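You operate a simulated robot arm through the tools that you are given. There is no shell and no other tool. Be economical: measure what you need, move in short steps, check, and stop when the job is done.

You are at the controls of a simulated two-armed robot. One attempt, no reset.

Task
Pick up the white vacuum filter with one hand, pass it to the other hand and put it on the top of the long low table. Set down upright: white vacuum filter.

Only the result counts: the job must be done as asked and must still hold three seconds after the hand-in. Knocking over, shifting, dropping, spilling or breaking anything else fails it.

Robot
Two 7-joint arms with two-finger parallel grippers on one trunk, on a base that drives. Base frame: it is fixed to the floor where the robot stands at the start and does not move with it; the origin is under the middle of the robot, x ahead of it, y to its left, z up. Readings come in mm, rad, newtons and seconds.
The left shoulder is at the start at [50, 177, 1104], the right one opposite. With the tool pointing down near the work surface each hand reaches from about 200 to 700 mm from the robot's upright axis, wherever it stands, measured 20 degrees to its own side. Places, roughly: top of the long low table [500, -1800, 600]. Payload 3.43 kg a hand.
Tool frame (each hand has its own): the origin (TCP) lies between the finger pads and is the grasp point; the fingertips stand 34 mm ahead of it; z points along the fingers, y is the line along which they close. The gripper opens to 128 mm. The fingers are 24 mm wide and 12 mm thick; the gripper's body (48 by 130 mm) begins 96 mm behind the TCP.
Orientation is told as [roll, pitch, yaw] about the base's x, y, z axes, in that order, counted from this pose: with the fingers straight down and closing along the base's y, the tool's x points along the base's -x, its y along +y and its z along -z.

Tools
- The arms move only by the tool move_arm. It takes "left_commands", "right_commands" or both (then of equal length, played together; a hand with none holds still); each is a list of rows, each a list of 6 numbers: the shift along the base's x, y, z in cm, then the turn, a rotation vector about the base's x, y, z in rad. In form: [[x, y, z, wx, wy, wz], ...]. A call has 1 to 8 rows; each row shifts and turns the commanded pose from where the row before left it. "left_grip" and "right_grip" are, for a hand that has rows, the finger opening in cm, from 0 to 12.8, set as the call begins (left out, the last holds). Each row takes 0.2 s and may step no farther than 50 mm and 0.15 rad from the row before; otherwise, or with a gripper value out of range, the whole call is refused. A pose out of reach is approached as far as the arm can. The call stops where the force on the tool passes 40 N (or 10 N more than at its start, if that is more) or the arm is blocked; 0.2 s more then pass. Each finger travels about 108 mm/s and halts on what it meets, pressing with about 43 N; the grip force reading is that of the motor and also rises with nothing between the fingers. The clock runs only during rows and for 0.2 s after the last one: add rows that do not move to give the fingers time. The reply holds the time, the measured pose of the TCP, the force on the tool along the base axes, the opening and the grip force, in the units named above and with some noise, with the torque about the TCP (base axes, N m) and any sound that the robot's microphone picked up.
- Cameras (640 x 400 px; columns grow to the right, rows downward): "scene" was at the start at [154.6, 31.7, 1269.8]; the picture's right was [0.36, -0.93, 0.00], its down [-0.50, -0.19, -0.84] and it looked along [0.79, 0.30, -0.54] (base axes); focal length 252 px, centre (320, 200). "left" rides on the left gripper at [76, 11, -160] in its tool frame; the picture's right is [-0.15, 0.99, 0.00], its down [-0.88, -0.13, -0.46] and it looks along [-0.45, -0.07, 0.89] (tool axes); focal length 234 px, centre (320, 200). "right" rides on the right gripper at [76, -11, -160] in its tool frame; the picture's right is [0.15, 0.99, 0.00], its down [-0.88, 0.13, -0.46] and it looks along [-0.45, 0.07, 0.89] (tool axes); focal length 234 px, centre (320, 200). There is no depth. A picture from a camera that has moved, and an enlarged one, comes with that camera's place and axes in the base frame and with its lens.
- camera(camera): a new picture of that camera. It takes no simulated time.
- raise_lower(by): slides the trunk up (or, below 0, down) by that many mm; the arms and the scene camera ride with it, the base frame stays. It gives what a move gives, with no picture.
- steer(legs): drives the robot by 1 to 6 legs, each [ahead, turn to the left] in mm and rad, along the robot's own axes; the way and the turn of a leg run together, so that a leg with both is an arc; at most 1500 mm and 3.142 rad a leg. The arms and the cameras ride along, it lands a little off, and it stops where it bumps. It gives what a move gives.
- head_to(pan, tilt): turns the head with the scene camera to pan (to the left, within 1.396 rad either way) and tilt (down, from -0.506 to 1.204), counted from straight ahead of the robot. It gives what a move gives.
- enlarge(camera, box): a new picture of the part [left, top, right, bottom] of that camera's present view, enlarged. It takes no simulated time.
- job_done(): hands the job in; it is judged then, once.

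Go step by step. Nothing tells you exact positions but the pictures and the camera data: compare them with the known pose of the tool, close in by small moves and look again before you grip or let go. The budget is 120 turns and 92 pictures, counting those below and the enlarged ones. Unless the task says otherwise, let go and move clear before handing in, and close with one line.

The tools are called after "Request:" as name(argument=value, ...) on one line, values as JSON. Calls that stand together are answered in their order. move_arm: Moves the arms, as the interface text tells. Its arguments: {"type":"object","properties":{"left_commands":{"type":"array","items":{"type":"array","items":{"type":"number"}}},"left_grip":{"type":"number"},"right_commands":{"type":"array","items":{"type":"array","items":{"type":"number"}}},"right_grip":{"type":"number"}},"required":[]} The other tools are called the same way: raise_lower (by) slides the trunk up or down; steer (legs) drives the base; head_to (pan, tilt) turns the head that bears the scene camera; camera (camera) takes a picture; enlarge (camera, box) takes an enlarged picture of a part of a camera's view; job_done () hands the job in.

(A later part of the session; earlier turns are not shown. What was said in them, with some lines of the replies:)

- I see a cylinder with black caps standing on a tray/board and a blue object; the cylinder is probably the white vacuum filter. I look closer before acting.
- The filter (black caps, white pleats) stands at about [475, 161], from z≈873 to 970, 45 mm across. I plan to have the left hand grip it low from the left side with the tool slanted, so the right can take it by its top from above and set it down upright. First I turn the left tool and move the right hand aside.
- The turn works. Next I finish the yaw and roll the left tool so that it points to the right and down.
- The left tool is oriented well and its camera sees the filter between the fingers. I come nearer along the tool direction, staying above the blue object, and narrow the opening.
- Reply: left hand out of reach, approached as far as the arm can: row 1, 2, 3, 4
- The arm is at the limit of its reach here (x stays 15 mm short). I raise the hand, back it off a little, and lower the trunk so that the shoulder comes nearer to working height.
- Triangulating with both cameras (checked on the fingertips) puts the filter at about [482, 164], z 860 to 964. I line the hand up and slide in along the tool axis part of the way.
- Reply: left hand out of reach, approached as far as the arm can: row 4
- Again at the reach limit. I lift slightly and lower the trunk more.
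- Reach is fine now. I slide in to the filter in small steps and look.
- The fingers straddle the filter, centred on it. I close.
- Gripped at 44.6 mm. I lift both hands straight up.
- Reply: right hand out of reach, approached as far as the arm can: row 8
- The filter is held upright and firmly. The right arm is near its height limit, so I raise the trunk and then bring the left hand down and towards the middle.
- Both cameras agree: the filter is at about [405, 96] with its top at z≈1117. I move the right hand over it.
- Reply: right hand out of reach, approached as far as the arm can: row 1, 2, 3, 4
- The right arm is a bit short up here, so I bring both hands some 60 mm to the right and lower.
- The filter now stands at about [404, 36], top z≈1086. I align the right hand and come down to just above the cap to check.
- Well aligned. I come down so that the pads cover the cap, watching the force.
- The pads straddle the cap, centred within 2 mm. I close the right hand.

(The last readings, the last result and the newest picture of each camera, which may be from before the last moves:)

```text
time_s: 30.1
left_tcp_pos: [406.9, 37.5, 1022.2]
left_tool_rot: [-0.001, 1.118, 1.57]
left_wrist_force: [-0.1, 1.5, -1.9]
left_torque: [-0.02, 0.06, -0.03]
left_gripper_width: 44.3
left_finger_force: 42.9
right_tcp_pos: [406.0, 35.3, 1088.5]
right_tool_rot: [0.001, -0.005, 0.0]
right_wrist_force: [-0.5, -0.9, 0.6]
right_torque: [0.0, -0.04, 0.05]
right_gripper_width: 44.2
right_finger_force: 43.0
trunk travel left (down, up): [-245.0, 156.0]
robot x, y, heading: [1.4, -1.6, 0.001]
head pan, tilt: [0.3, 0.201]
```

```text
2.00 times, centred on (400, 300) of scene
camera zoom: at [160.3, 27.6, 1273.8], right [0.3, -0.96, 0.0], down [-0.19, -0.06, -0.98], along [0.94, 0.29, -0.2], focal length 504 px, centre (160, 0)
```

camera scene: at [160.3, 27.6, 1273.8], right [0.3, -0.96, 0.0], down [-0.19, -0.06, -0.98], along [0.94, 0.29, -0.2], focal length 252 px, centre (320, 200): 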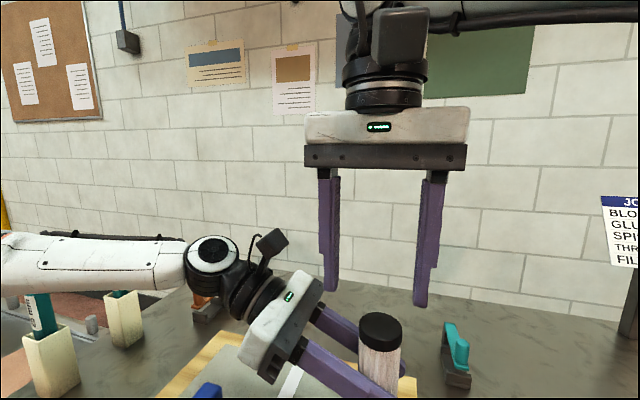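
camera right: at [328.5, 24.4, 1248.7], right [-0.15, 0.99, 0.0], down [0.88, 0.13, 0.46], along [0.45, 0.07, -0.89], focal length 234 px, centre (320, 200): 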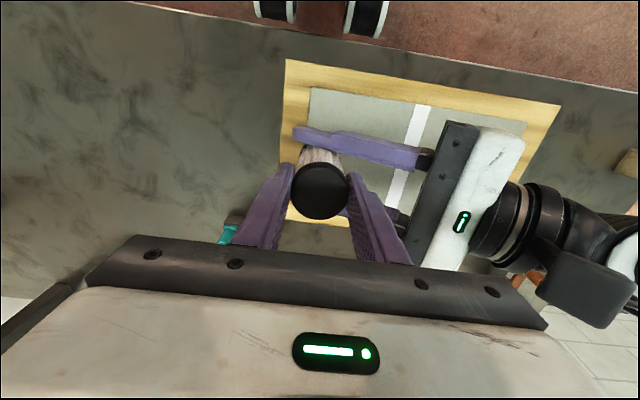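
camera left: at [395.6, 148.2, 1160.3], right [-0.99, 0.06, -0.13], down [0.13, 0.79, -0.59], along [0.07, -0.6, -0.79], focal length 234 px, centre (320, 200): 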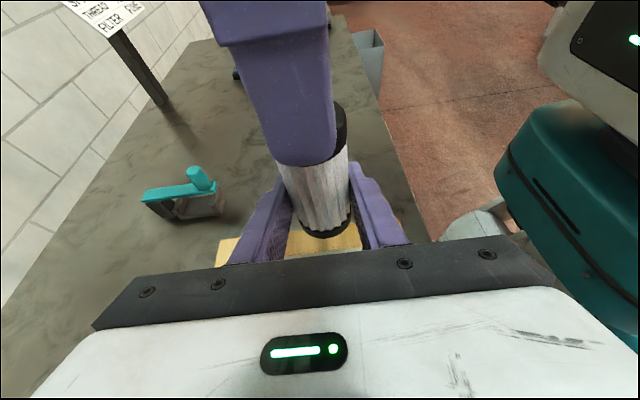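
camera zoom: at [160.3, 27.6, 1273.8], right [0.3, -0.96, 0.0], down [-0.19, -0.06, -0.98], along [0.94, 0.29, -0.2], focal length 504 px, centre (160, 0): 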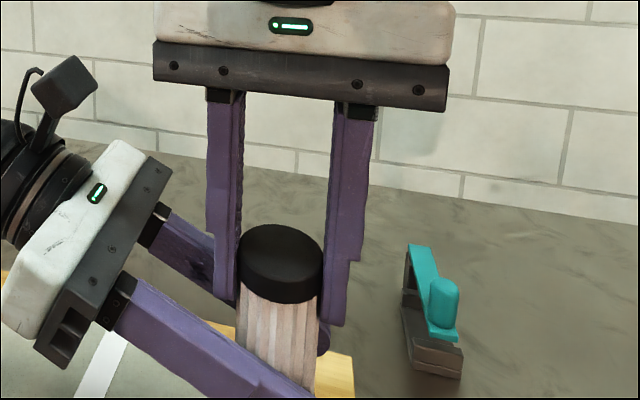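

Both hands hold the filter. I open the left hand and withdraw it along its own axis.

Request:
move_arm(left_commands=[[0, 0, 0, 0, 0, 0], [0, 0, 0, 0, 0, 0], [0, 0, 0, 0, 0, 0]], left_grip=9)

Request:
move_arm(left_commands=[[0, 1.8, 0.9, 0, 0, 0], [0, 1.8, 0.9, 0, 0, 0], [0, 2.7, 0.9, 0, 0, 0], [0, 2.7, 0.9, 0, 0, 0], [0, 3, 0.9, 0, 0, 0], [0, 3, 0, 0, 0, 0], [0, 3, 0, 0, 0, 0]])

Request:
camera(camera="scene")

Request:
camera(camera="left")

```text
time_s: 30.9
left_tcp_pos: [408.0, 38.1, 1022.7]
left_tool_rot: [0.0, 1.118, 1.571]
left_wrist_force: [0.8, -0.2, -0.4]
left_torque: [0.01, -0.01, 0.01]
left_gripper_width: 90.1
left_finger_force: 0.0
right_tcp_pos: [405.7, 36.6, 1089.0]
right_tool_rot: [0.003, -0.005, 0.001]
right_wrist_force: [0.4, 0.0, -0.1]
right_torque: [-0.02, -0.01, 0.02]
right_gripper_width: 44.1
right_finger_force: 43.2
trunk travel left (down, up): [-245.0, 156.0]
robot x, y, heading: [3.7, 2.2, 0.001]
head pan, tilt: [0.3, 0.201]
```

```text
time_s: 32.5
left_tcp_pos: [406.8, 220.4, 1067.3]
left_tool_rot: [-0.001, 1.12, 1.571]
left_wrist_force: [0.1, -0.8, 0.1]
left_torque: [0.02, 0.0, 0.03]
left_gripper_width: 90.0
left_finger_force: 0.1
right_tcp_pos: [405.5, 36.2, 1089.8]
right_tool_rot: [0.001, -0.005, -0.001]
right_wrist_force: [-0.1, 0.0, -0.1]
right_torque: [0.0, -0.02, -0.01]
right_gripper_width: 44.4
right_finger_force: 42.6
trunk travel left (down, up): [-245.0, 156.0]
robot x, y, heading: [-0.5, 0.8, -0.003]
head pan, tilt: [0.3, 0.201]
```

```text
59 pictures are left
camera scene: at [160.2, 27.8, 1273.8], right [0.3, -0.96, 0.0], down [-0.19, -0.06, -0.98], along [0.94, 0.29, -0.2], focal length 252 px, centre (320, 200)
```

scene: 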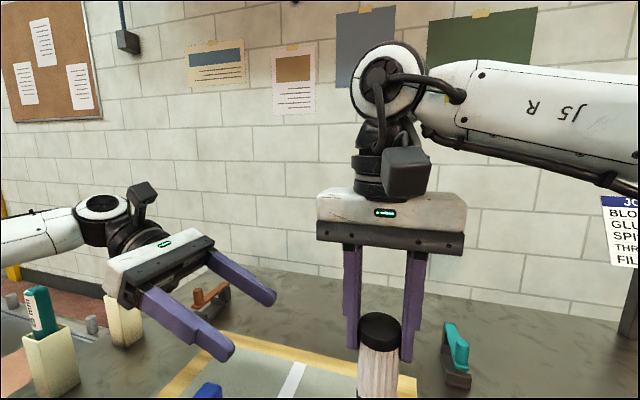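

```text
58 pictures are left
camera left: at [394.4, 330.6, 1205.4], right [-0.99, 0.06, -0.13], down [0.13, 0.79, -0.59], along [0.07, -0.6, -0.79], focal length 234 px, centre (320, 200)
```

left: 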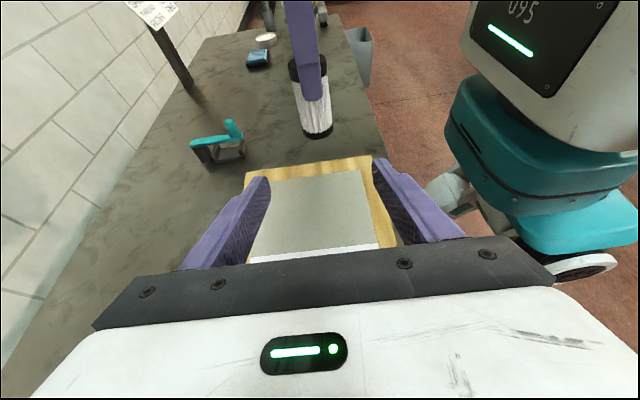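

The right hand alone holds the filter. I draw both arms in and up, then look to the right to plan the drive.

Request:
move_arm(left_commands=[[-1, 0, 2, 0, 0, 0], [-1, 0, 2, 0, 0, 0], [-1, 0, 2, 0, 0, 0], [-1, 0, 1, 0, 0, 0]], right_commands=[[-1, -3, 0, 0, 0, 0], [-1, -3, 0, 0, 0, 0], [-1, -3, 0, 0, 0, 0], [0, -3, 0, 0, 0, 0]])

Request:
head_to(pan=-1.396, tilt=0.35)

Request:
camera(camera="scene")

Request:
head_to(pan=-0.5, tilt=0.9)

Request:
camera(camera="scene")

```text
time_s: 33.5
left_tcp_pos: [366.2, 218.3, 1138.9]
left_tool_rot: [0.0, 1.119, 1.57]
left_wrist_force: [-0.4, -0.3, 0.3]
left_torque: [-0.01, 0.02, 0.01]
left_gripper_width: 90.1
left_finger_force: 0.0
right_tcp_pos: [375.1, -84.6, 1091.8]
right_tool_rot: [0.001, -0.002, 0.0]
right_wrist_force: [-0.1, -0.1, 0.3]
right_torque: [0.0, 0.01, 0.01]
right_gripper_width: 44.1
right_finger_force: 42.9
trunk travel left (down, up): [-245.0, 156.0]
robot x, y, heading: [0.8, 0.6, -0.001]
head pan, tilt: [0.3, 0.201]
```

```text
time_s: 35.3
left_tcp_pos: [365.3, 218.4, 1139.5]
left_tool_rot: [0.0, 1.119, 1.571]
left_wrist_force: [-1.2, 0.8, -0.5]
left_torque: [0.03, -0.01, 0.01]
left_gripper_width: 89.7
left_finger_force: 0.0
right_tcp_pos: [374.5, -82.9, 1091.7]
right_tool_rot: [0.001, -0.004, 0.001]
right_wrist_force: [-0.3, 0.1, 0.8]
right_torque: [-0.03, 0.01, 0.01]
right_gripper_width: 44.1
right_finger_force: 43.5
trunk travel left (down, up): [-245.0, 156.0]
robot x, y, heading: [2.1, 1.5, -0.007]
head pan, tilt: [-1.396, 0.351]
```

```text
57 pictures are left
camera scene: at [87.5, -91.7, 1259.8], right [-0.98, -0.17, 0.0], down [-0.06, 0.34, -0.94], along [0.16, -0.92, -0.34], focal length 252 px, centre (320, 200)
```

scene: 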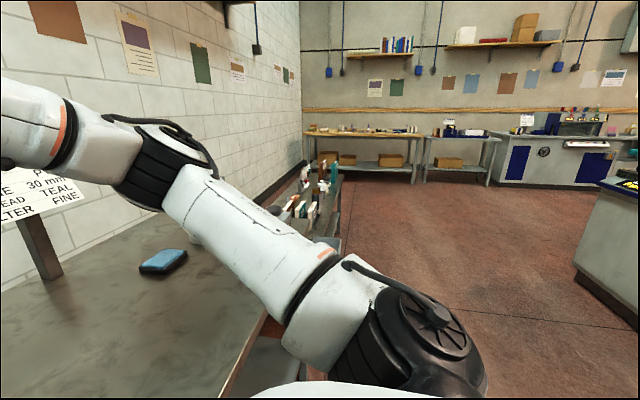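

```text
time_s: 36.5
left_tcp_pos: [366.0, 218.5, 1137.4]
left_tool_rot: [-0.001, 1.118, 1.572]
left_wrist_force: [0.8, -0.2, 0.1]
left_torque: [0.0, -0.01, 0.01]
left_gripper_width: 90.0
left_finger_force: 0.0
right_tcp_pos: [376.9, -83.7, 1091.3]
right_tool_rot: [0.001, -0.003, -0.001]
right_wrist_force: [-1.0, 0.3, 0.5]
right_torque: [0.0, 0.0, -0.01]
right_gripper_width: 44.0
right_finger_force: 43.1
trunk travel left (down, up): [-245.0, 156.0]
robot x, y, heading: [3.2, 1.1, 0.001]
head pan, tilt: [-0.499, 0.901]
```

```text
56 pictures are left
camera scene: at [137.5, -36.2, 1212.3], right [-0.48, -0.88, 0.0], down [-0.69, 0.38, -0.62], along [0.55, -0.3, -0.78], focal length 252 px, centre (320, 200)
```

scene: 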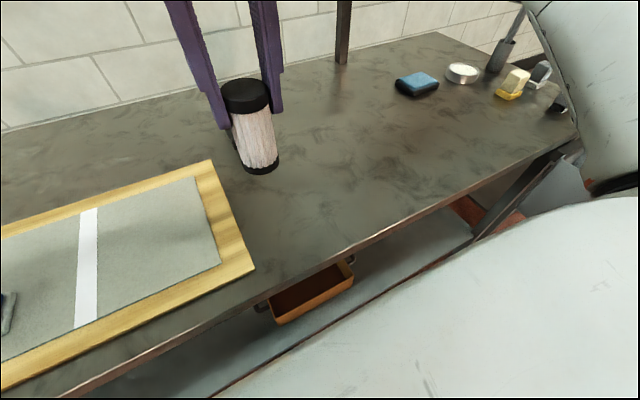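

The way right is open floor. I back off from the workbench and look around.

Request:
steer(legs=[[-450, 0]])

Request:
head_to(pan=-1.2, tilt=0.3)

Request:
camera(camera="scene")

```text
time_s: 39.2
left_tcp_pos: [-92.9, 217.8, 1139.6]
left_tool_rot: [0.001, 1.121, 1.56]
left_wrist_force: [-0.3, -0.9, -0.7]
left_torque: [0.01, -0.01, 0.03]
left_gripper_width: 90.1
left_finger_force: 0.0
right_tcp_pos: [-87.1, -86.3, 1092.3]
right_tool_rot: [0.003, -0.003, -0.011]
right_wrist_force: [-0.4, -0.2, -0.6]
right_torque: [0.01, -0.03, -0.02]
right_gripper_width: 44.5
right_finger_force: 43.1
trunk travel left (down, up): [-245.0, 156.0]
robot x, y, heading: [-462.4, 1.9, -0.009]
head pan, tilt: [-0.499, 0.901]
```

```text
time_s: 40.3
left_tcp_pos: [-94.3, 216.0, 1138.2]
left_tool_rot: [0.002, 1.117, 1.562]
left_wrist_force: [0.0, 0.3, -0.2]
left_torque: [-0.03, 0.01, 0.02]
left_gripper_width: 90.0
left_finger_force: 0.0
right_tcp_pos: [-85.7, -85.0, 1090.2]
right_tool_rot: [0.002, -0.004, -0.011]
right_wrist_force: [0.7, -0.3, -1.4]
right_torque: [0.01, -0.02, 0.01]
right_gripper_width: 44.3
right_finger_force: 43.1
trunk travel left (down, up): [-245.0, 156.0]
robot x, y, heading: [-458.8, 0.5, -0.011]
head pan, tilt: [-1.201, 0.3]
```

```text
55 pictures are left
camera scene: at [-356.9, -85.8, 1264.4], right [-0.94, -0.35, 0.0], down [-0.1, 0.28, -0.96], along [0.34, -0.89, -0.3], focal length 252 px, centre (320, 200)
```

scene: 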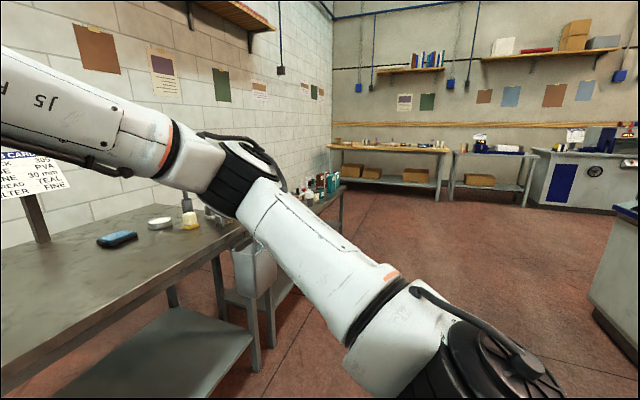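

I turn right by a quarter turn and look ahead.

Request:
steer(legs=[[0, -1.57]])

Request:
head_to(pan=0.3, tilt=0.35)

Request:
camera(camera="scene")

```text
time_s: 44.5
left_tcp_pos: [-244.1, -364.2, 1138.1]
left_tool_rot: [-0.001, 1.119, -0.002]
left_wrist_force: [-0.8, -1.3, 0.5]
left_torque: [0.0, 0.02, 0.01]
left_gripper_width: 89.8
left_finger_force: 0.1
right_tcp_pos: [-546.4, -373.6, 1091.9]
right_tool_rot: [0.002, -0.004, -1.572]
right_wrist_force: [-0.3, -0.7, -1.4]
right_torque: [0.02, 0.01, -0.02]
right_gripper_width: 44.3
right_finger_force: 42.7
trunk travel left (down, up): [-245.0, 156.0]
robot x, y, heading: [-461.2, 1.9, -1.57]
head pan, tilt: [-1.201, 0.3]
```

```text
time_s: 46.1
left_tcp_pos: [-243.8, -363.4, 1138.6]
left_tool_rot: [0.0, 1.118, -0.001]
left_wrist_force: [0.4, 0.6, 0.1]
left_torque: [-0.02, -0.05, 0.02]
left_gripper_width: 89.8
left_finger_force: 0.0
right_tcp_pos: [-546.2, -373.1, 1091.0]
right_tool_rot: [0.002, -0.004, -1.572]
right_wrist_force: [-0.1, -0.1, -1.5]
right_torque: [-0.01, -0.01, 0.03]
right_gripper_width: 44.4
right_finger_force: 42.8
trunk travel left (down, up): [-245.0, 156.0]
robot x, y, heading: [-456.6, 1.1, -1.57]
head pan, tilt: [0.3, 0.351]
```

```text
54 pictures are left
camera scene: at [-432.8, -156.8, 1259.8], right [-0.96, -0.29, 0.0], down [-0.1, 0.33, -0.94], along [0.28, -0.9, -0.34], focal length 252 px, centre (320, 200)
```

scene: 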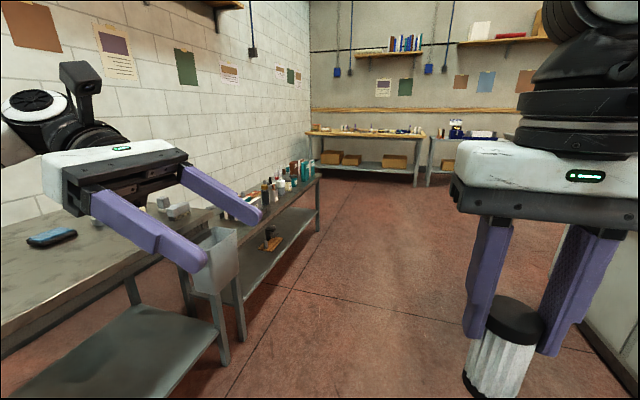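

The low table runs along the wall to the left (front edge x≈330, y about -1070 to -2530). I drive on beside it and turn my head to it.

Request:
steer(legs=[[1450, 0]])

Request:
head_to(pan=1.25, tilt=0.4)

Request:
camera(camera="scene")

```text
time_s: 53.2
left_tcp_pos: [-232.4, -1788.5, 1139.7]
left_tool_rot: [0.0, 1.119, 0.012]
left_wrist_force: [0.0, 0.1, 0.2]
left_torque: [-0.02, 0.0, -0.01]
left_gripper_width: 90.0
left_finger_force: 0.1
right_tcp_pos: [-534.1, -1803.3, 1090.7]
right_tool_rot: [0.003, -0.004, -1.56]
right_wrist_force: [0.2, 0.4, -0.2]
right_torque: [0.02, -0.02, 0.0]
right_gripper_width: 44.4
right_finger_force: 44.2
trunk travel left (down, up): [-245.0, 156.0]
robot x, y, heading: [-454.9, -1428.6, -1.554]
head pan, tilt: [0.3, 0.351]
```

```text
time_s: 54.5
left_tcp_pos: [-232.0, -1791.2, 1139.8]
left_tool_rot: [0.001, 1.118, 0.012]
left_wrist_force: [-0.1, 0.0, -0.7]
left_torque: [-0.03, -0.03, -0.03]
left_gripper_width: 90.0
left_finger_force: 0.1
right_tcp_pos: [-534.2, -1802.2, 1090.5]
right_tool_rot: [0.003, -0.004, -1.559]
right_wrist_force: [0.8, 0.6, -2.0]
right_torque: [-0.02, 0.0, 0.02]
right_gripper_width: 44.0
right_finger_force: 43.3
trunk travel left (down, up): [-245.0, 156.0]
robot x, y, heading: [-453.7, -1425.0, -1.558]
head pan, tilt: [1.25, 0.4]
```

```text
53 pictures are left
camera scene: at [-364.0, -1524.8, 1255.3], right [-0.31, -0.95, 0.0], down [-0.37, 0.12, -0.92], along [0.88, -0.28, -0.39], focal length 252 px, centre (320, 200)
```

scene: 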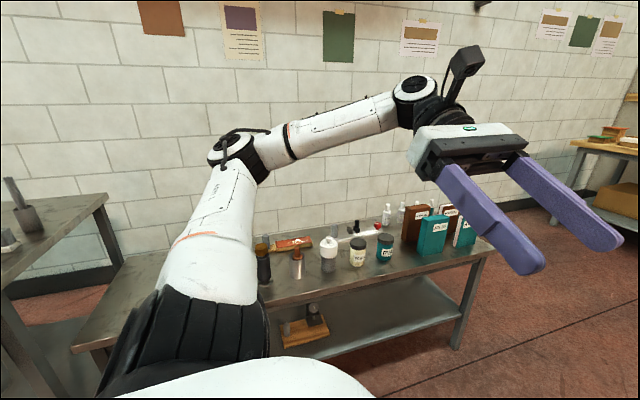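

The left part of the low table looks free. I turn to face it.

Request:
steer(legs=[[0, 1.558]])

Request:
head_to(pan=0.0, tilt=0.6)

Request:
camera(camera="scene")

```text
time_s: 58.6
left_tcp_pos: [-88.6, -1211.4, 1138.6]
left_tool_rot: [0.001, 1.119, 1.567]
left_wrist_force: [0.1, -0.1, -0.5]
left_torque: [-0.01, 0.0, -0.03]
left_gripper_width: 90.2
left_finger_force: 0.1
right_tcp_pos: [-79.3, -1512.4, 1089.8]
right_tool_rot: [0.002, -0.003, -0.002]
right_wrist_force: [-0.2, -0.9, -1.5]
right_torque: [0.04, -0.01, -0.03]
right_gripper_width: 44.2
right_finger_force: 43.4
trunk travel left (down, up): [-245.0, 156.0]
robot x, y, heading: [-453.9, -1429.7, -0.008]
head pan, tilt: [1.25, 0.4]
```

```text
time_s: 60.1
left_tcp_pos: [-87.6, -1209.8, 1138.7]
left_tool_rot: [0.0, 1.119, 1.567]
left_wrist_force: [-0.1, 0.7, -1.0]
left_torque: [-0.01, 0.01, -0.03]
left_gripper_width: 89.9
left_finger_force: 0.2
right_tcp_pos: [-78.8, -1510.5, 1090.8]
right_tool_rot: [0.001, -0.004, -0.003]
right_wrist_force: [-0.5, -0.7, -1.8]
right_torque: [0.01, 0.02, 0.01]
right_gripper_width: 44.3
right_finger_force: 43.3
trunk travel left (down, up): [-245.0, 156.0]
robot x, y, heading: [-452.3, -1426.3, -0.004]
head pan, tilt: [0.0, 0.6]
```

```text
52 pictures are left
camera scene: at [-294.6, -1427.0, 1237.0], right [0.0, -1.0, 0.0], down [-0.56, 0.0, -0.83], along [0.83, 0.0, -0.56], focal length 252 px, centre (320, 200)
```

scene: 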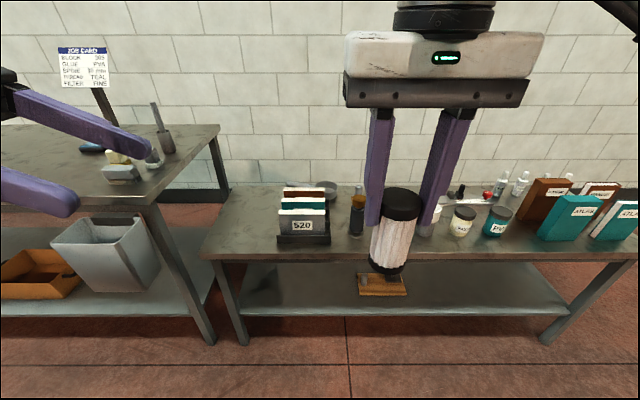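

The left end of the low table, left of a small rack, seems free. I move the right hand aside for an unobstructed closer view.

Request:
move_arm(right_commands=[[0, -4, 0, 0, 0, 0], [0, -4, 0, 0, 0, 0], [0, -4, 0, 0, 0, 0], [0, -4, 0, 0, 0, 0], [0, -3, 0, 0, 0, 0]])

Request:
enlarge(camera="scene", box=[180, 140, 420, 290])

Request:
enlarge(camera="scene", box=[340, 140, 640, 290])

```text
time_s: 61.3
left_tcp_pos: [-87.4, -1209.5, 1139.9]
left_tool_rot: [-0.002, 1.119, 1.566]
left_wrist_force: [-0.5, -0.9, 0.2]
left_torque: [0.03, 0.01, 0.03]
left_gripper_width: 89.9
left_finger_force: 0.1
right_tcp_pos: [-81.3, -1701.9, 1089.8]
right_tool_rot: [0.002, -0.003, -0.003]
right_wrist_force: [-0.7, 1.3, -1.5]
right_torque: [0.0, 0.0, 0.0]
right_gripper_width: 44.3
right_finger_force: 42.5
trunk travel left (down, up): [-245.0, 156.0]
robot x, y, heading: [-452.9, -1423.1, -0.0]
head pan, tilt: [0.0, 0.6]
```

```text
2.67 times, centred on (300, 215) of scene
camera zoom: at [-294.7, -1427.4, 1237.1], right [0.0, -1.0, 0.0], down [-0.56, 0.0, -0.83], along [0.83, 0.0, -0.56], focal length 672 px, centre (373, 160)
```

zoom: 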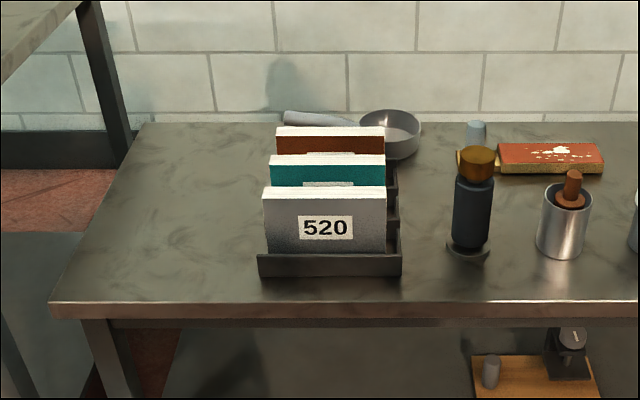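

```text
2.13 times, centred on (490, 215) of scene
camera zoom: at [-294.7, -1427.4, 1237.1], right [0.0, -1.0, 0.0], down [-0.56, 0.0, -0.83], along [0.83, 0.0, -0.56], focal length 537 px, centre (-43, 168)
```

zoom: 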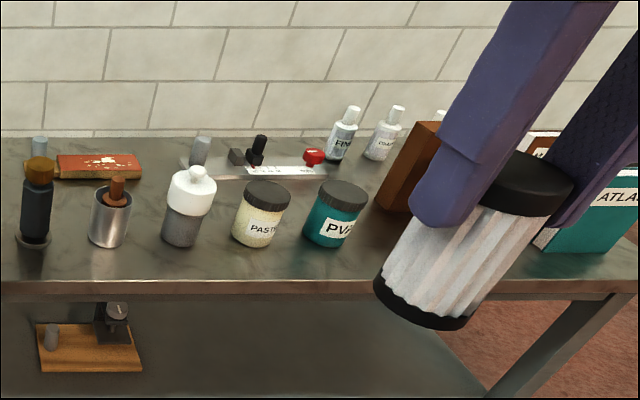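

The table's left end is free: table x 316–763, left edge y≈-1012, the rack begins at y≈-1272. I aim for [430, -1140]. I pull the left hand back and up, then drive to about [0, -1180].

Request:
move_arm(left_commands=[[-2, 0, 2, 0, 0, 0], [-2, 0, 2, 0, 0, 0], [-2, 0, 2, 0, 0, 0], [-2, 0, 0, 0, 0, 0]], right_commands=[[0, 4, 0, 0, 0, 0], [0, 4, 0, 0, 0, 0], [0, 4, 0, 0, 0, 0], [0, 3, 0, 0, 0, 0]])

Request:
steer(legs=[[0, 0.49], [480, 0], [0, -0.49]])

Request:
camera(camera="scene")

Request:
camera(camera="right")

```text
time_s: 62.3
left_tcp_pos: [-168.1, -1208.8, 1199.1]
left_tool_rot: [0.0, 1.117, 1.568]
left_wrist_force: [-0.2, -0.1, 0.5]
left_torque: [0.0, 0.01, -0.03]
left_gripper_width: 89.8
left_finger_force: 0.1
right_tcp_pos: [-77.6, -1551.2, 1092.2]
right_tool_rot: [0.0, -0.004, -0.005]
right_wrist_force: [-0.1, 0.0, -1.8]
right_torque: [-0.01, 0.0, 0.02]
right_gripper_width: 44.1
right_finger_force: 43.1
trunk travel left (down, up): [-245.0, 156.0]
robot x, y, heading: [-456.4, -1430.0, -0.004]
head pan, tilt: [0.0, 0.6]
```

```text
time_s: 68.0
left_tcp_pos: [259.4, -978.0, 1199.3]
left_tool_rot: [0.001, 1.119, 1.574]
left_wrist_force: [-0.7, 0.3, -0.1]
left_torque: [-0.02, 0.03, 0.0]
left_gripper_width: 90.3
left_finger_force: 0.1
right_tcp_pos: [350.3, -1320.3, 1092.5]
right_tool_rot: [0.002, -0.003, 0.003]
right_wrist_force: [0.5, -0.9, -0.8]
right_torque: [0.05, 0.01, 0.01]
right_gripper_width: 44.2
right_finger_force: 42.8
trunk travel left (down, up): [-245.0, 156.0]
robot x, y, heading: [-28.3, -1197.1, 0.005]
head pan, tilt: [0.0, 0.6]
```

```text
49 pictures are left
camera scene: at [133.4, -1196.9, 1237.0], right [0.0, -1.0, 0.0], down [-0.57, 0.0, -0.82], along [0.82, 0.0, -0.57], focal length 252 px, centre (320, 200)
```

scene: 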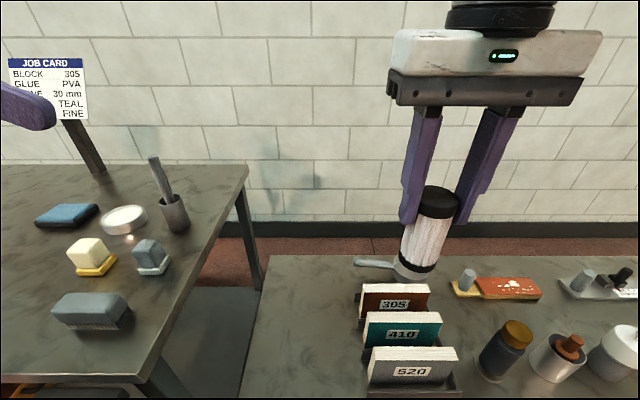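

```text
48 pictures are left
camera right: at [274.2, -1331.5, 1251.4], right [-0.15, 0.99, 0.0], down [0.88, 0.13, 0.46], along [0.45, 0.07, -0.89], focal length 234 px, centre (320, 200)
```

right: 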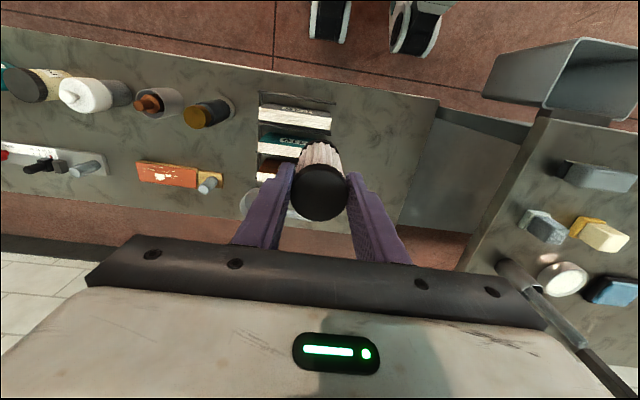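

The free patch spans y -1031 to -1290, so I aim for [440, -1155]. I move the right hand over it and lower part of the way.

Request:
move_arm(right_commands=[[2, 4, -2, 0, 0, 0], [2, 4, -2, 0, 0, 0], [2, 4, -3, 0, 0, 0], [2, 4, -4, 0, 0, 0], [1, 0.5, -4, 0, 0, 0], [0, 0, -4, 0, 0, 0], [0, 0, -4, 0, 0, 0], [0, 0, -4, 0, 0, 0]])

Request:
camera(camera="right")

Request:
camera(camera="scene")

```text
refused: row 3 steps farther than a row can; nothing moved
```

```text
47 pictures are left
camera right: at [274.2, -1331.5, 1251.4], right [-0.15, 0.99, 0.0], down [0.88, 0.13, 0.46], along [0.45, 0.07, -0.89], focal length 234 px, centre (320, 200)
```

right: 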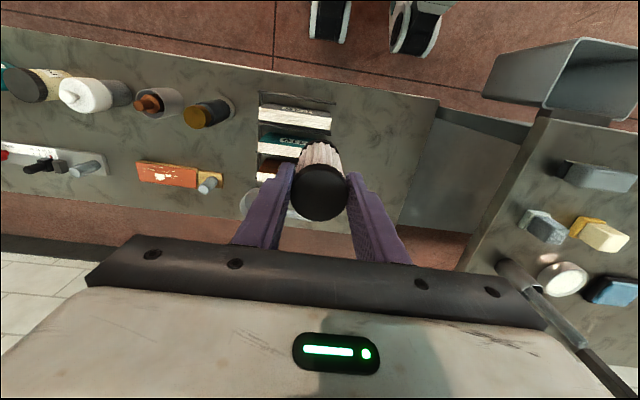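

```text
46 pictures are left
camera scene: at [133.4, -1196.9, 1237.0], right [0.0, -1.0, 0.0], down [-0.57, 0.0, -0.82], along [0.82, 0.0, -0.57], focal length 252 px, centre (320, 200)
```

scene: 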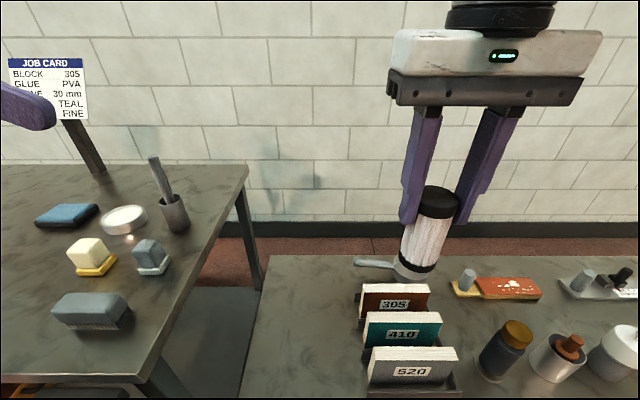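

That call was refused because one step was too long; I resend it with smaller steps.

Request:
move_arm(right_commands=[[2, 4, 0, 0, 0, 0], [2, 4, 0, 0, 0, 0], [2, 4, -1, 0, 0, 0], [2, 4, -1, 0, 0, 0], [1, 0.5, -4, 0, 0, 0], [0, 0, -4, 0, 0, 0], [0, 0, -4, 0, 0, 0], [0, 0, -4, 0, 0, 0]])

Request:
camera(camera="right")

Request:
camera(camera="scene")

```text
time_s: 69.8
left_tcp_pos: [259.1, -977.0, 1199.6]
left_tool_rot: [0.0, 1.118, 1.573]
left_wrist_force: [0.2, -0.4, -0.5]
left_torque: [-0.02, 0.03, 0.01]
left_gripper_width: 90.0
left_finger_force: 0.1
right_tcp_pos: [441.4, -1151.6, 913.6]
right_tool_rot: [0.001, -0.004, 0.001]
right_wrist_force: [0.0, -0.3, -0.4]
right_torque: [-0.03, 0.02, 0.0]
right_gripper_width: 44.2
right_finger_force: 42.7
trunk travel left (down, up): [-245.0, 156.0]
robot x, y, heading: [-29.9, -1200.8, -0.002]
head pan, tilt: [0.0, 0.6]
```

```text
45 pictures are left
camera right: at [363.8, -1163.8, 1073.7], right [-0.15, 0.99, 0.0], down [0.88, 0.13, 0.46], along [0.45, 0.07, -0.89], focal length 234 px, centre (320, 200)
```

right: 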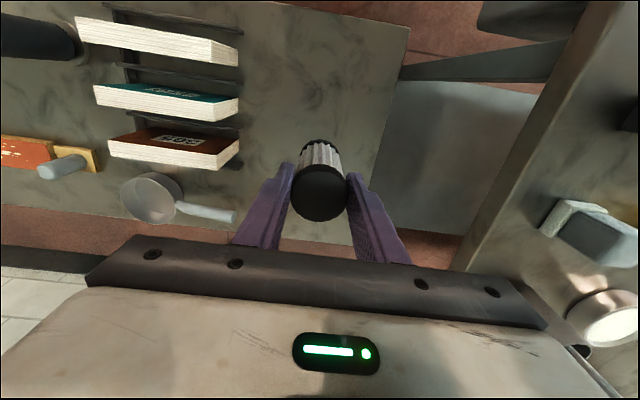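

```text
44 pictures are left
camera scene: at [133.5, -1196.7, 1237.0], right [0.0, -1.0, 0.0], down [-0.57, 0.0, -0.82], along [0.82, 0.0, -0.57], focal length 252 px, centre (320, 200)
```

scene: 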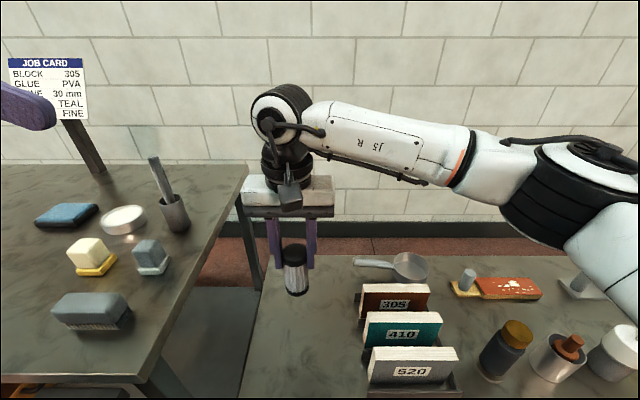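

Good position, clear of the rack and bench. I go down to leave about 25 mm under the filter.

Request:
move_arm(right_commands=[[0, -0.6, -3, 0, 0, 0], [0, 0, -3, 0, 0, 0], [0, 0, -3, 0, 0, 0], [0, 0, -3, 0, 0, 0], [0, 0, -3, 0, 0, 0], [0, 0, -2, 0, 0, 0], [0, 0, 0, 0, 0, 0]])

Request:
camera(camera="right")

Request:
head_to(pan=0.1, tilt=0.9)

Request:
camera(camera="scene")

```text
time_s: 71.4
left_tcp_pos: [258.2, -977.1, 1198.8]
left_tool_rot: [0.0, 1.118, 1.573]
left_wrist_force: [0.0, -0.7, 0.2]
left_torque: [-0.02, -0.01, 0.01]
left_gripper_width: 89.9
left_finger_force: 0.0
right_tcp_pos: [442.2, -1160.7, 740.4]
right_tool_rot: [0.0, -0.003, 0.003]
right_wrist_force: [0.7, 0.9, -0.6]
right_torque: [-0.01, 0.01, 0.0]
right_gripper_width: 44.0
right_finger_force: 43.0
trunk travel left (down, up): [-245.0, 156.0]
robot x, y, heading: [-27.3, -1195.3, 0.0]
head pan, tilt: [0.0, 0.6]
```

```text
43 pictures are left
camera right: at [364.5, -1172.6, 900.4], right [-0.15, 0.99, 0.0], down [0.88, 0.13, 0.46], along [0.45, 0.07, -0.89], focal length 234 px, centre (320, 200)
```

right: 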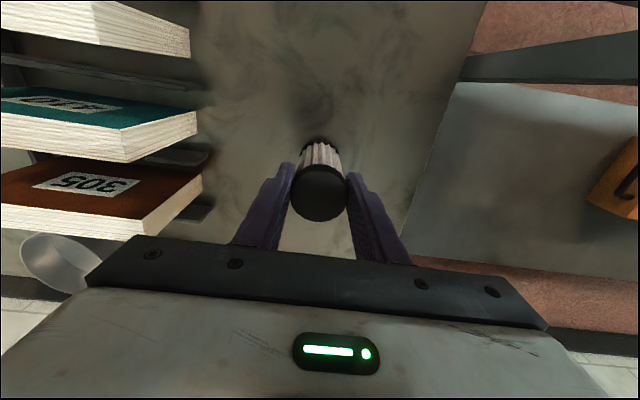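

```text
time_s: 72.2
left_tcp_pos: [258.3, -977.6, 1198.8]
left_tool_rot: [-0.001, 1.118, 1.573]
left_wrist_force: [-1.0, -0.2, 0.5]
left_torque: [-0.01, 0.0, 0.0]
left_gripper_width: 90.0
left_finger_force: 0.1
right_tcp_pos: [441.2, -1161.1, 741.5]
right_tool_rot: [0.001, -0.004, 0.001]
right_wrist_force: [0.6, 0.3, -1.2]
right_torque: [-0.01, 0.0, -0.01]
right_gripper_width: 44.3
right_finger_force: 43.1
trunk travel left (down, up): [-245.0, 156.0]
robot x, y, heading: [-25.8, -1196.7, 0.003]
head pan, tilt: [0.099, 0.901]
```

```text
42 pictures are left
camera scene: at [120.1, -1189.2, 1212.3], right [0.1, -0.99, 0.0], down [-0.78, -0.08, -0.62], along [0.62, 0.06, -0.78], focal length 252 px, centre (320, 200)
```

scene: 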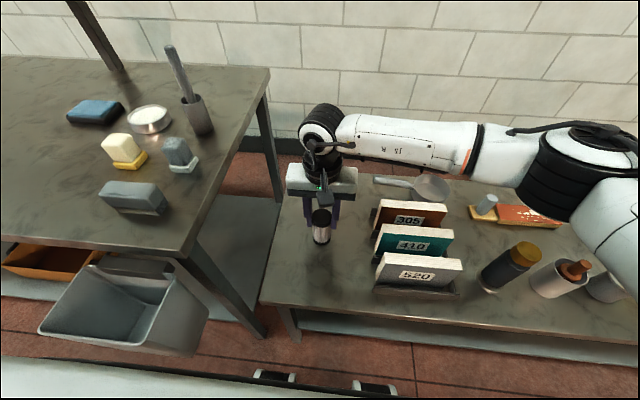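

I descend slowly, watching the contact force.

Request:
move_arm(right_commands=[[0, 0, -0.6, 0, 0, 0], [0, 0, -0.6, 0, 0, 0], [0, 0, -0.6, 0, 0, 0], [0, 0, -0.4, 0, 0, 0], [0, 0, 0, 0, 0, 0]])

Request:
enlarge(camera="scene", box=[260, 150, 420, 290])

Request:
enlarge(camera="right", box=[240, 90, 400, 230])

```text
time_s: 72.8
left_tcp_pos: [257.7, -978.5, 1199.6]
left_tool_rot: [-0.002, 1.118, 1.567]
left_wrist_force: [-0.1, -0.5, 0.8]
left_torque: [-0.01, -0.03, -0.01]
left_gripper_width: 89.8
left_finger_force: 0.0
right_tcp_pos: [442.0, -1158.4, 736.3]
right_tool_rot: [0.006, -0.009, 0.0]
right_wrist_force: [-4.5, -2.3, 17.6]
right_torque: [-0.39, 0.11, -0.08]
right_gripper_width: 44.2
right_finger_force: 43.0
trunk travel left (down, up): [-245.0, 156.0]
robot x, y, heading: [-25.2, -1198.6, 0.003]
head pan, tilt: [0.099, 0.901]
stopped in row 3 (right hand): the force on the tool passed its limit (the readings are from after the stop); the commanded pose is now the measured one
```

```text
2.86 times, centred on (340, 220) of scene
camera zoom: at [119.0, -1189.4, 1212.5], right [0.1, -0.99, 0.0], down [-0.78, -0.08, -0.62], along [0.62, 0.06, -0.78], focal length 720 px, centre (263, 143)
```

zoom: 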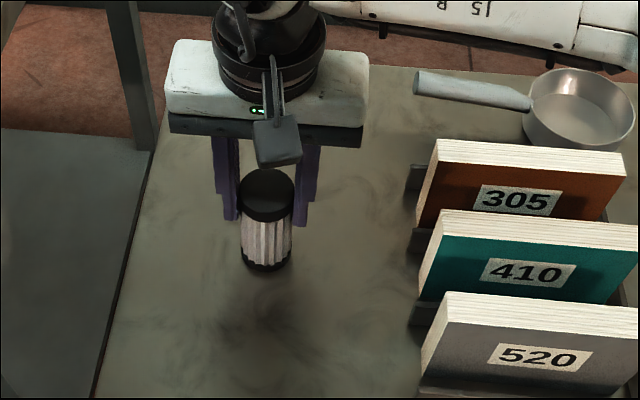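

```text
2.86 times, centred on (320, 160) of right
camera zoom: at [364.7, -1172.0, 896.1], right [-0.15, 0.99, 0.0], down [0.88, 0.13, 0.46], along [0.46, 0.07, -0.89], focal length 669 px, centre (320, 314)
```

zoom: 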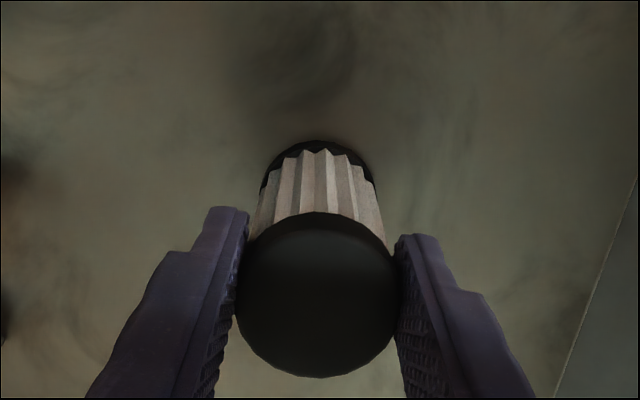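

Contact with the table top (its surface is at z≈628), residual force 18 N. I ease up slightly to unload before letting go.

Request:
move_arm(right_commands=[[0, 0, 0.1, 0, 0, 0], [0, 0, 0, 0, 0, 0]])

```text
time_s: 73.4
left_tcp_pos: [257.3, -977.2, 1199.0]
left_tool_rot: [-0.004, 1.119, 1.569]
left_wrist_force: [-0.1, 0.0, 0.7]
left_torque: [0.0, 0.0, 0.0]
left_gripper_width: 89.9
left_finger_force: 0.1
right_tcp_pos: [442.7, -1159.2, 736.5]
right_tool_rot: [0.005, -0.012, 0.003]
right_wrist_force: [-0.6, -0.4, 21.1]
right_torque: [-0.18, -0.11, 0.05]
right_gripper_width: 44.0
right_finger_force: 43.0
trunk travel left (down, up): [-245.0, 156.0]
robot x, y, heading: [-24.5, -1199.4, 0.002]
head pan, tilt: [0.099, 0.901]
```

Request:
move_arm(right_commands=[[0, 0, 0.2, 0, 0, 0], [0, 0, 0, 0, 0, 0]])

```text
time_s: 74.0
left_tcp_pos: [257.4, -977.2, 1199.6]
left_tool_rot: [-0.001, 1.12, 1.57]
left_wrist_force: [0.0, 0.0, -0.6]
left_torque: [0.0, 0.01, -0.01]
left_gripper_width: 90.2
left_finger_force: 0.0
right_tcp_pos: [442.1, -1159.0, 737.0]
right_tool_rot: [0.005, -0.007, 0.0]
right_wrist_force: [2.0, 3.1, 8.7]
right_torque: [0.28, -0.4, 0.12]
right_gripper_width: 44.2
right_finger_force: 43.5
trunk travel left (down, up): [-245.0, 156.0]
robot x, y, heading: [-29.1, -1195.9, 0.007]
head pan, tilt: [0.099, 0.901]
```

The load has dropped to 9 N; one more touch up, then I open the fingers.

Request:
move_arm(right_commands=[[0, 0, 0.07, 0, 0, 0], [0, 0, 0, 0, 0, 0]])

Request:
move_arm(right_commands=[[0, 0, 0, 0, 0, 0], [0, 0, 0, 0, 0, 0], [0, 0, 0, 0, 0, 0]], right_grip=7.5)

Request:
camera(camera="right")

Request:
enlarge(camera="scene", box=[260, 150, 420, 290])

```text
time_s: 74.6
left_tcp_pos: [257.9, -977.2, 1199.7]
left_tool_rot: [-0.003, 1.119, 1.572]
left_wrist_force: [-0.1, -0.5, -0.5]
left_torque: [-0.01, -0.02, 0.0]
left_gripper_width: 89.8
left_finger_force: 0.0
right_tcp_pos: [441.5, -1161.4, 737.0]
right_tool_rot: [0.002, -0.004, 0.001]
right_wrist_force: [0.9, 0.6, 2.5]
right_torque: [0.06, -0.12, 0.02]
right_gripper_width: 44.2
right_finger_force: 43.1
trunk travel left (down, up): [-245.0, 156.0]
robot x, y, heading: [-28.6, -1196.8, 0.006]
head pan, tilt: [0.099, 0.901]
```

```text
time_s: 75.4
left_tcp_pos: [258.4, -978.1, 1199.3]
left_tool_rot: [-0.001, 1.118, 1.571]
left_wrist_force: [0.4, 0.8, 0.5]
left_torque: [0.02, -0.04, -0.03]
left_gripper_width: 89.9
left_finger_force: 0.0
right_tcp_pos: [442.5, -1160.0, 738.7]
right_tool_rot: [0.004, -0.006, 0.001]
right_wrist_force: [0.0, 0.0, -0.1]
right_torque: [0.0, -0.03, 0.02]
right_gripper_width: 74.9
right_finger_force: 0.2
trunk travel left (down, up): [-245.0, 156.0]
robot x, y, heading: [-27.0, -1197.0, -0.001]
head pan, tilt: [0.099, 0.901]
```

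```text
39 pictures are left
camera right: at [365.1, -1172.1, 897.1], right [-0.15, 0.99, 0.0], down [0.88, 0.13, 0.46], along [0.46, 0.07, -0.89], focal length 234 px, centre (320, 200)
```

right: 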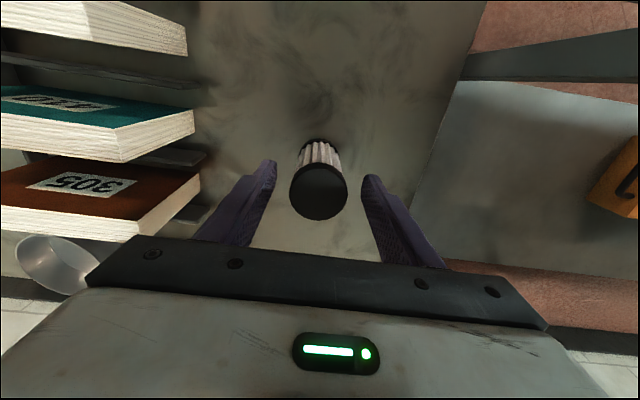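

```text
2.86 times, centred on (340, 220) of scene
camera zoom: at [119.8, -1189.4, 1212.2], right [0.1, -0.99, 0.0], down [-0.78, -0.08, -0.62], along [0.62, 0.06, -0.78], focal length 720 px, centre (263, 143)
```

zoom: 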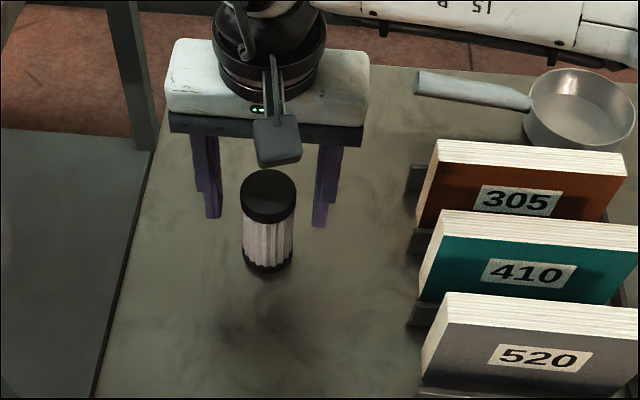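

The filter stands upright on its own. I raise the hand straight up clear of it.

Request:
move_arm(right_commands=[[0, 0, 2, 0, 0, 0], [0, 0, 2, 0, 0, 0], [0, 0, 3, 0, 0, 0], [0, 0, 3, 0, 0, 0], [0, 0, 4, 0, 0, 0], [0, 0, 4, 0, 0, 0]])

Request:
enlarge(camera="scene", box=[240, 140, 440, 315])

Request:
camera(camera="right")

```text
time_s: 76.8
left_tcp_pos: [258.5, -978.1, 1199.1]
left_tool_rot: [-0.002, 1.119, 1.571]
left_wrist_force: [-1.2, 0.0, -0.8]
left_torque: [0.0, -0.01, -0.02]
left_gripper_width: 90.1
left_finger_force: 0.1
right_tcp_pos: [442.0, -1158.6, 918.3]
right_tool_rot: [0.004, -0.007, 0.0]
right_wrist_force: [-0.6, 0.4, 0.0]
right_torque: [-0.01, 0.01, 0.01]
right_gripper_width: 74.9
right_finger_force: 0.0
trunk travel left (down, up): [-245.0, 156.0]
robot x, y, heading: [-26.1, -1196.8, -0.0]
head pan, tilt: [0.099, 0.901]
```

```text
2.29 times, centred on (340, 228) of scene
camera zoom: at [119.6, -1189.3, 1212.2], right [0.1, -0.99, 0.0], down [-0.78, -0.08, -0.62], along [0.62, 0.06, -0.78], focal length 576 px, centre (274, 137)
```

zoom: 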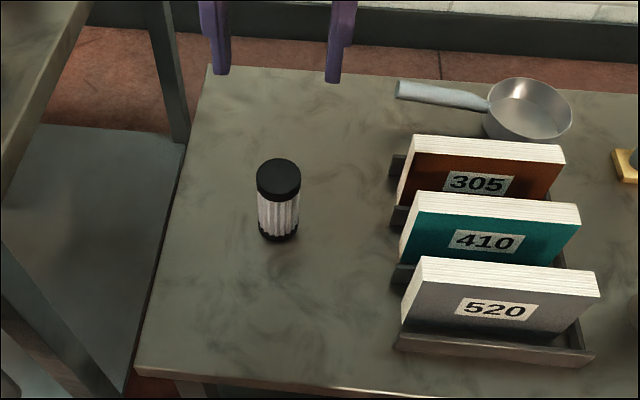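

```text
36 pictures are left
camera right: at [363.9, -1171.3, 1077.7], right [-0.15, 0.99, 0.0], down [0.88, 0.13, 0.46], along [0.46, 0.07, -0.89], focal length 234 px, centre (320, 200)
```

right: 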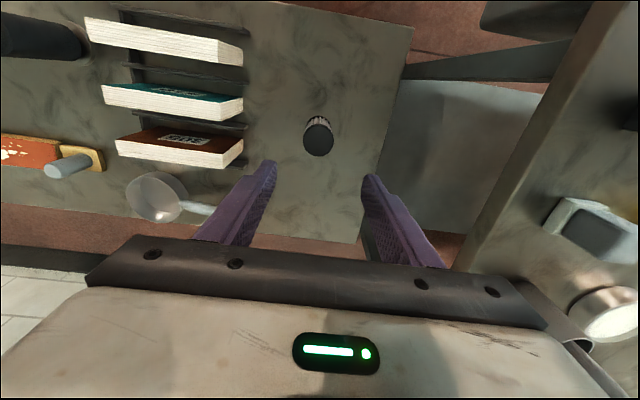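

The filter stands upright on the long low table, the hands are clear of it, and nothing else has been disturbed. I hand in.

Request:
job_done()

```text
The job is handed in.
```

The white vacuum filter was picked up with the left hand, passed to the right, and now stands upright on the left end of the long low table. Both hands are clear of it, and the last pictures show nothing around it moved. The job is handed in, but no verdict has come back.
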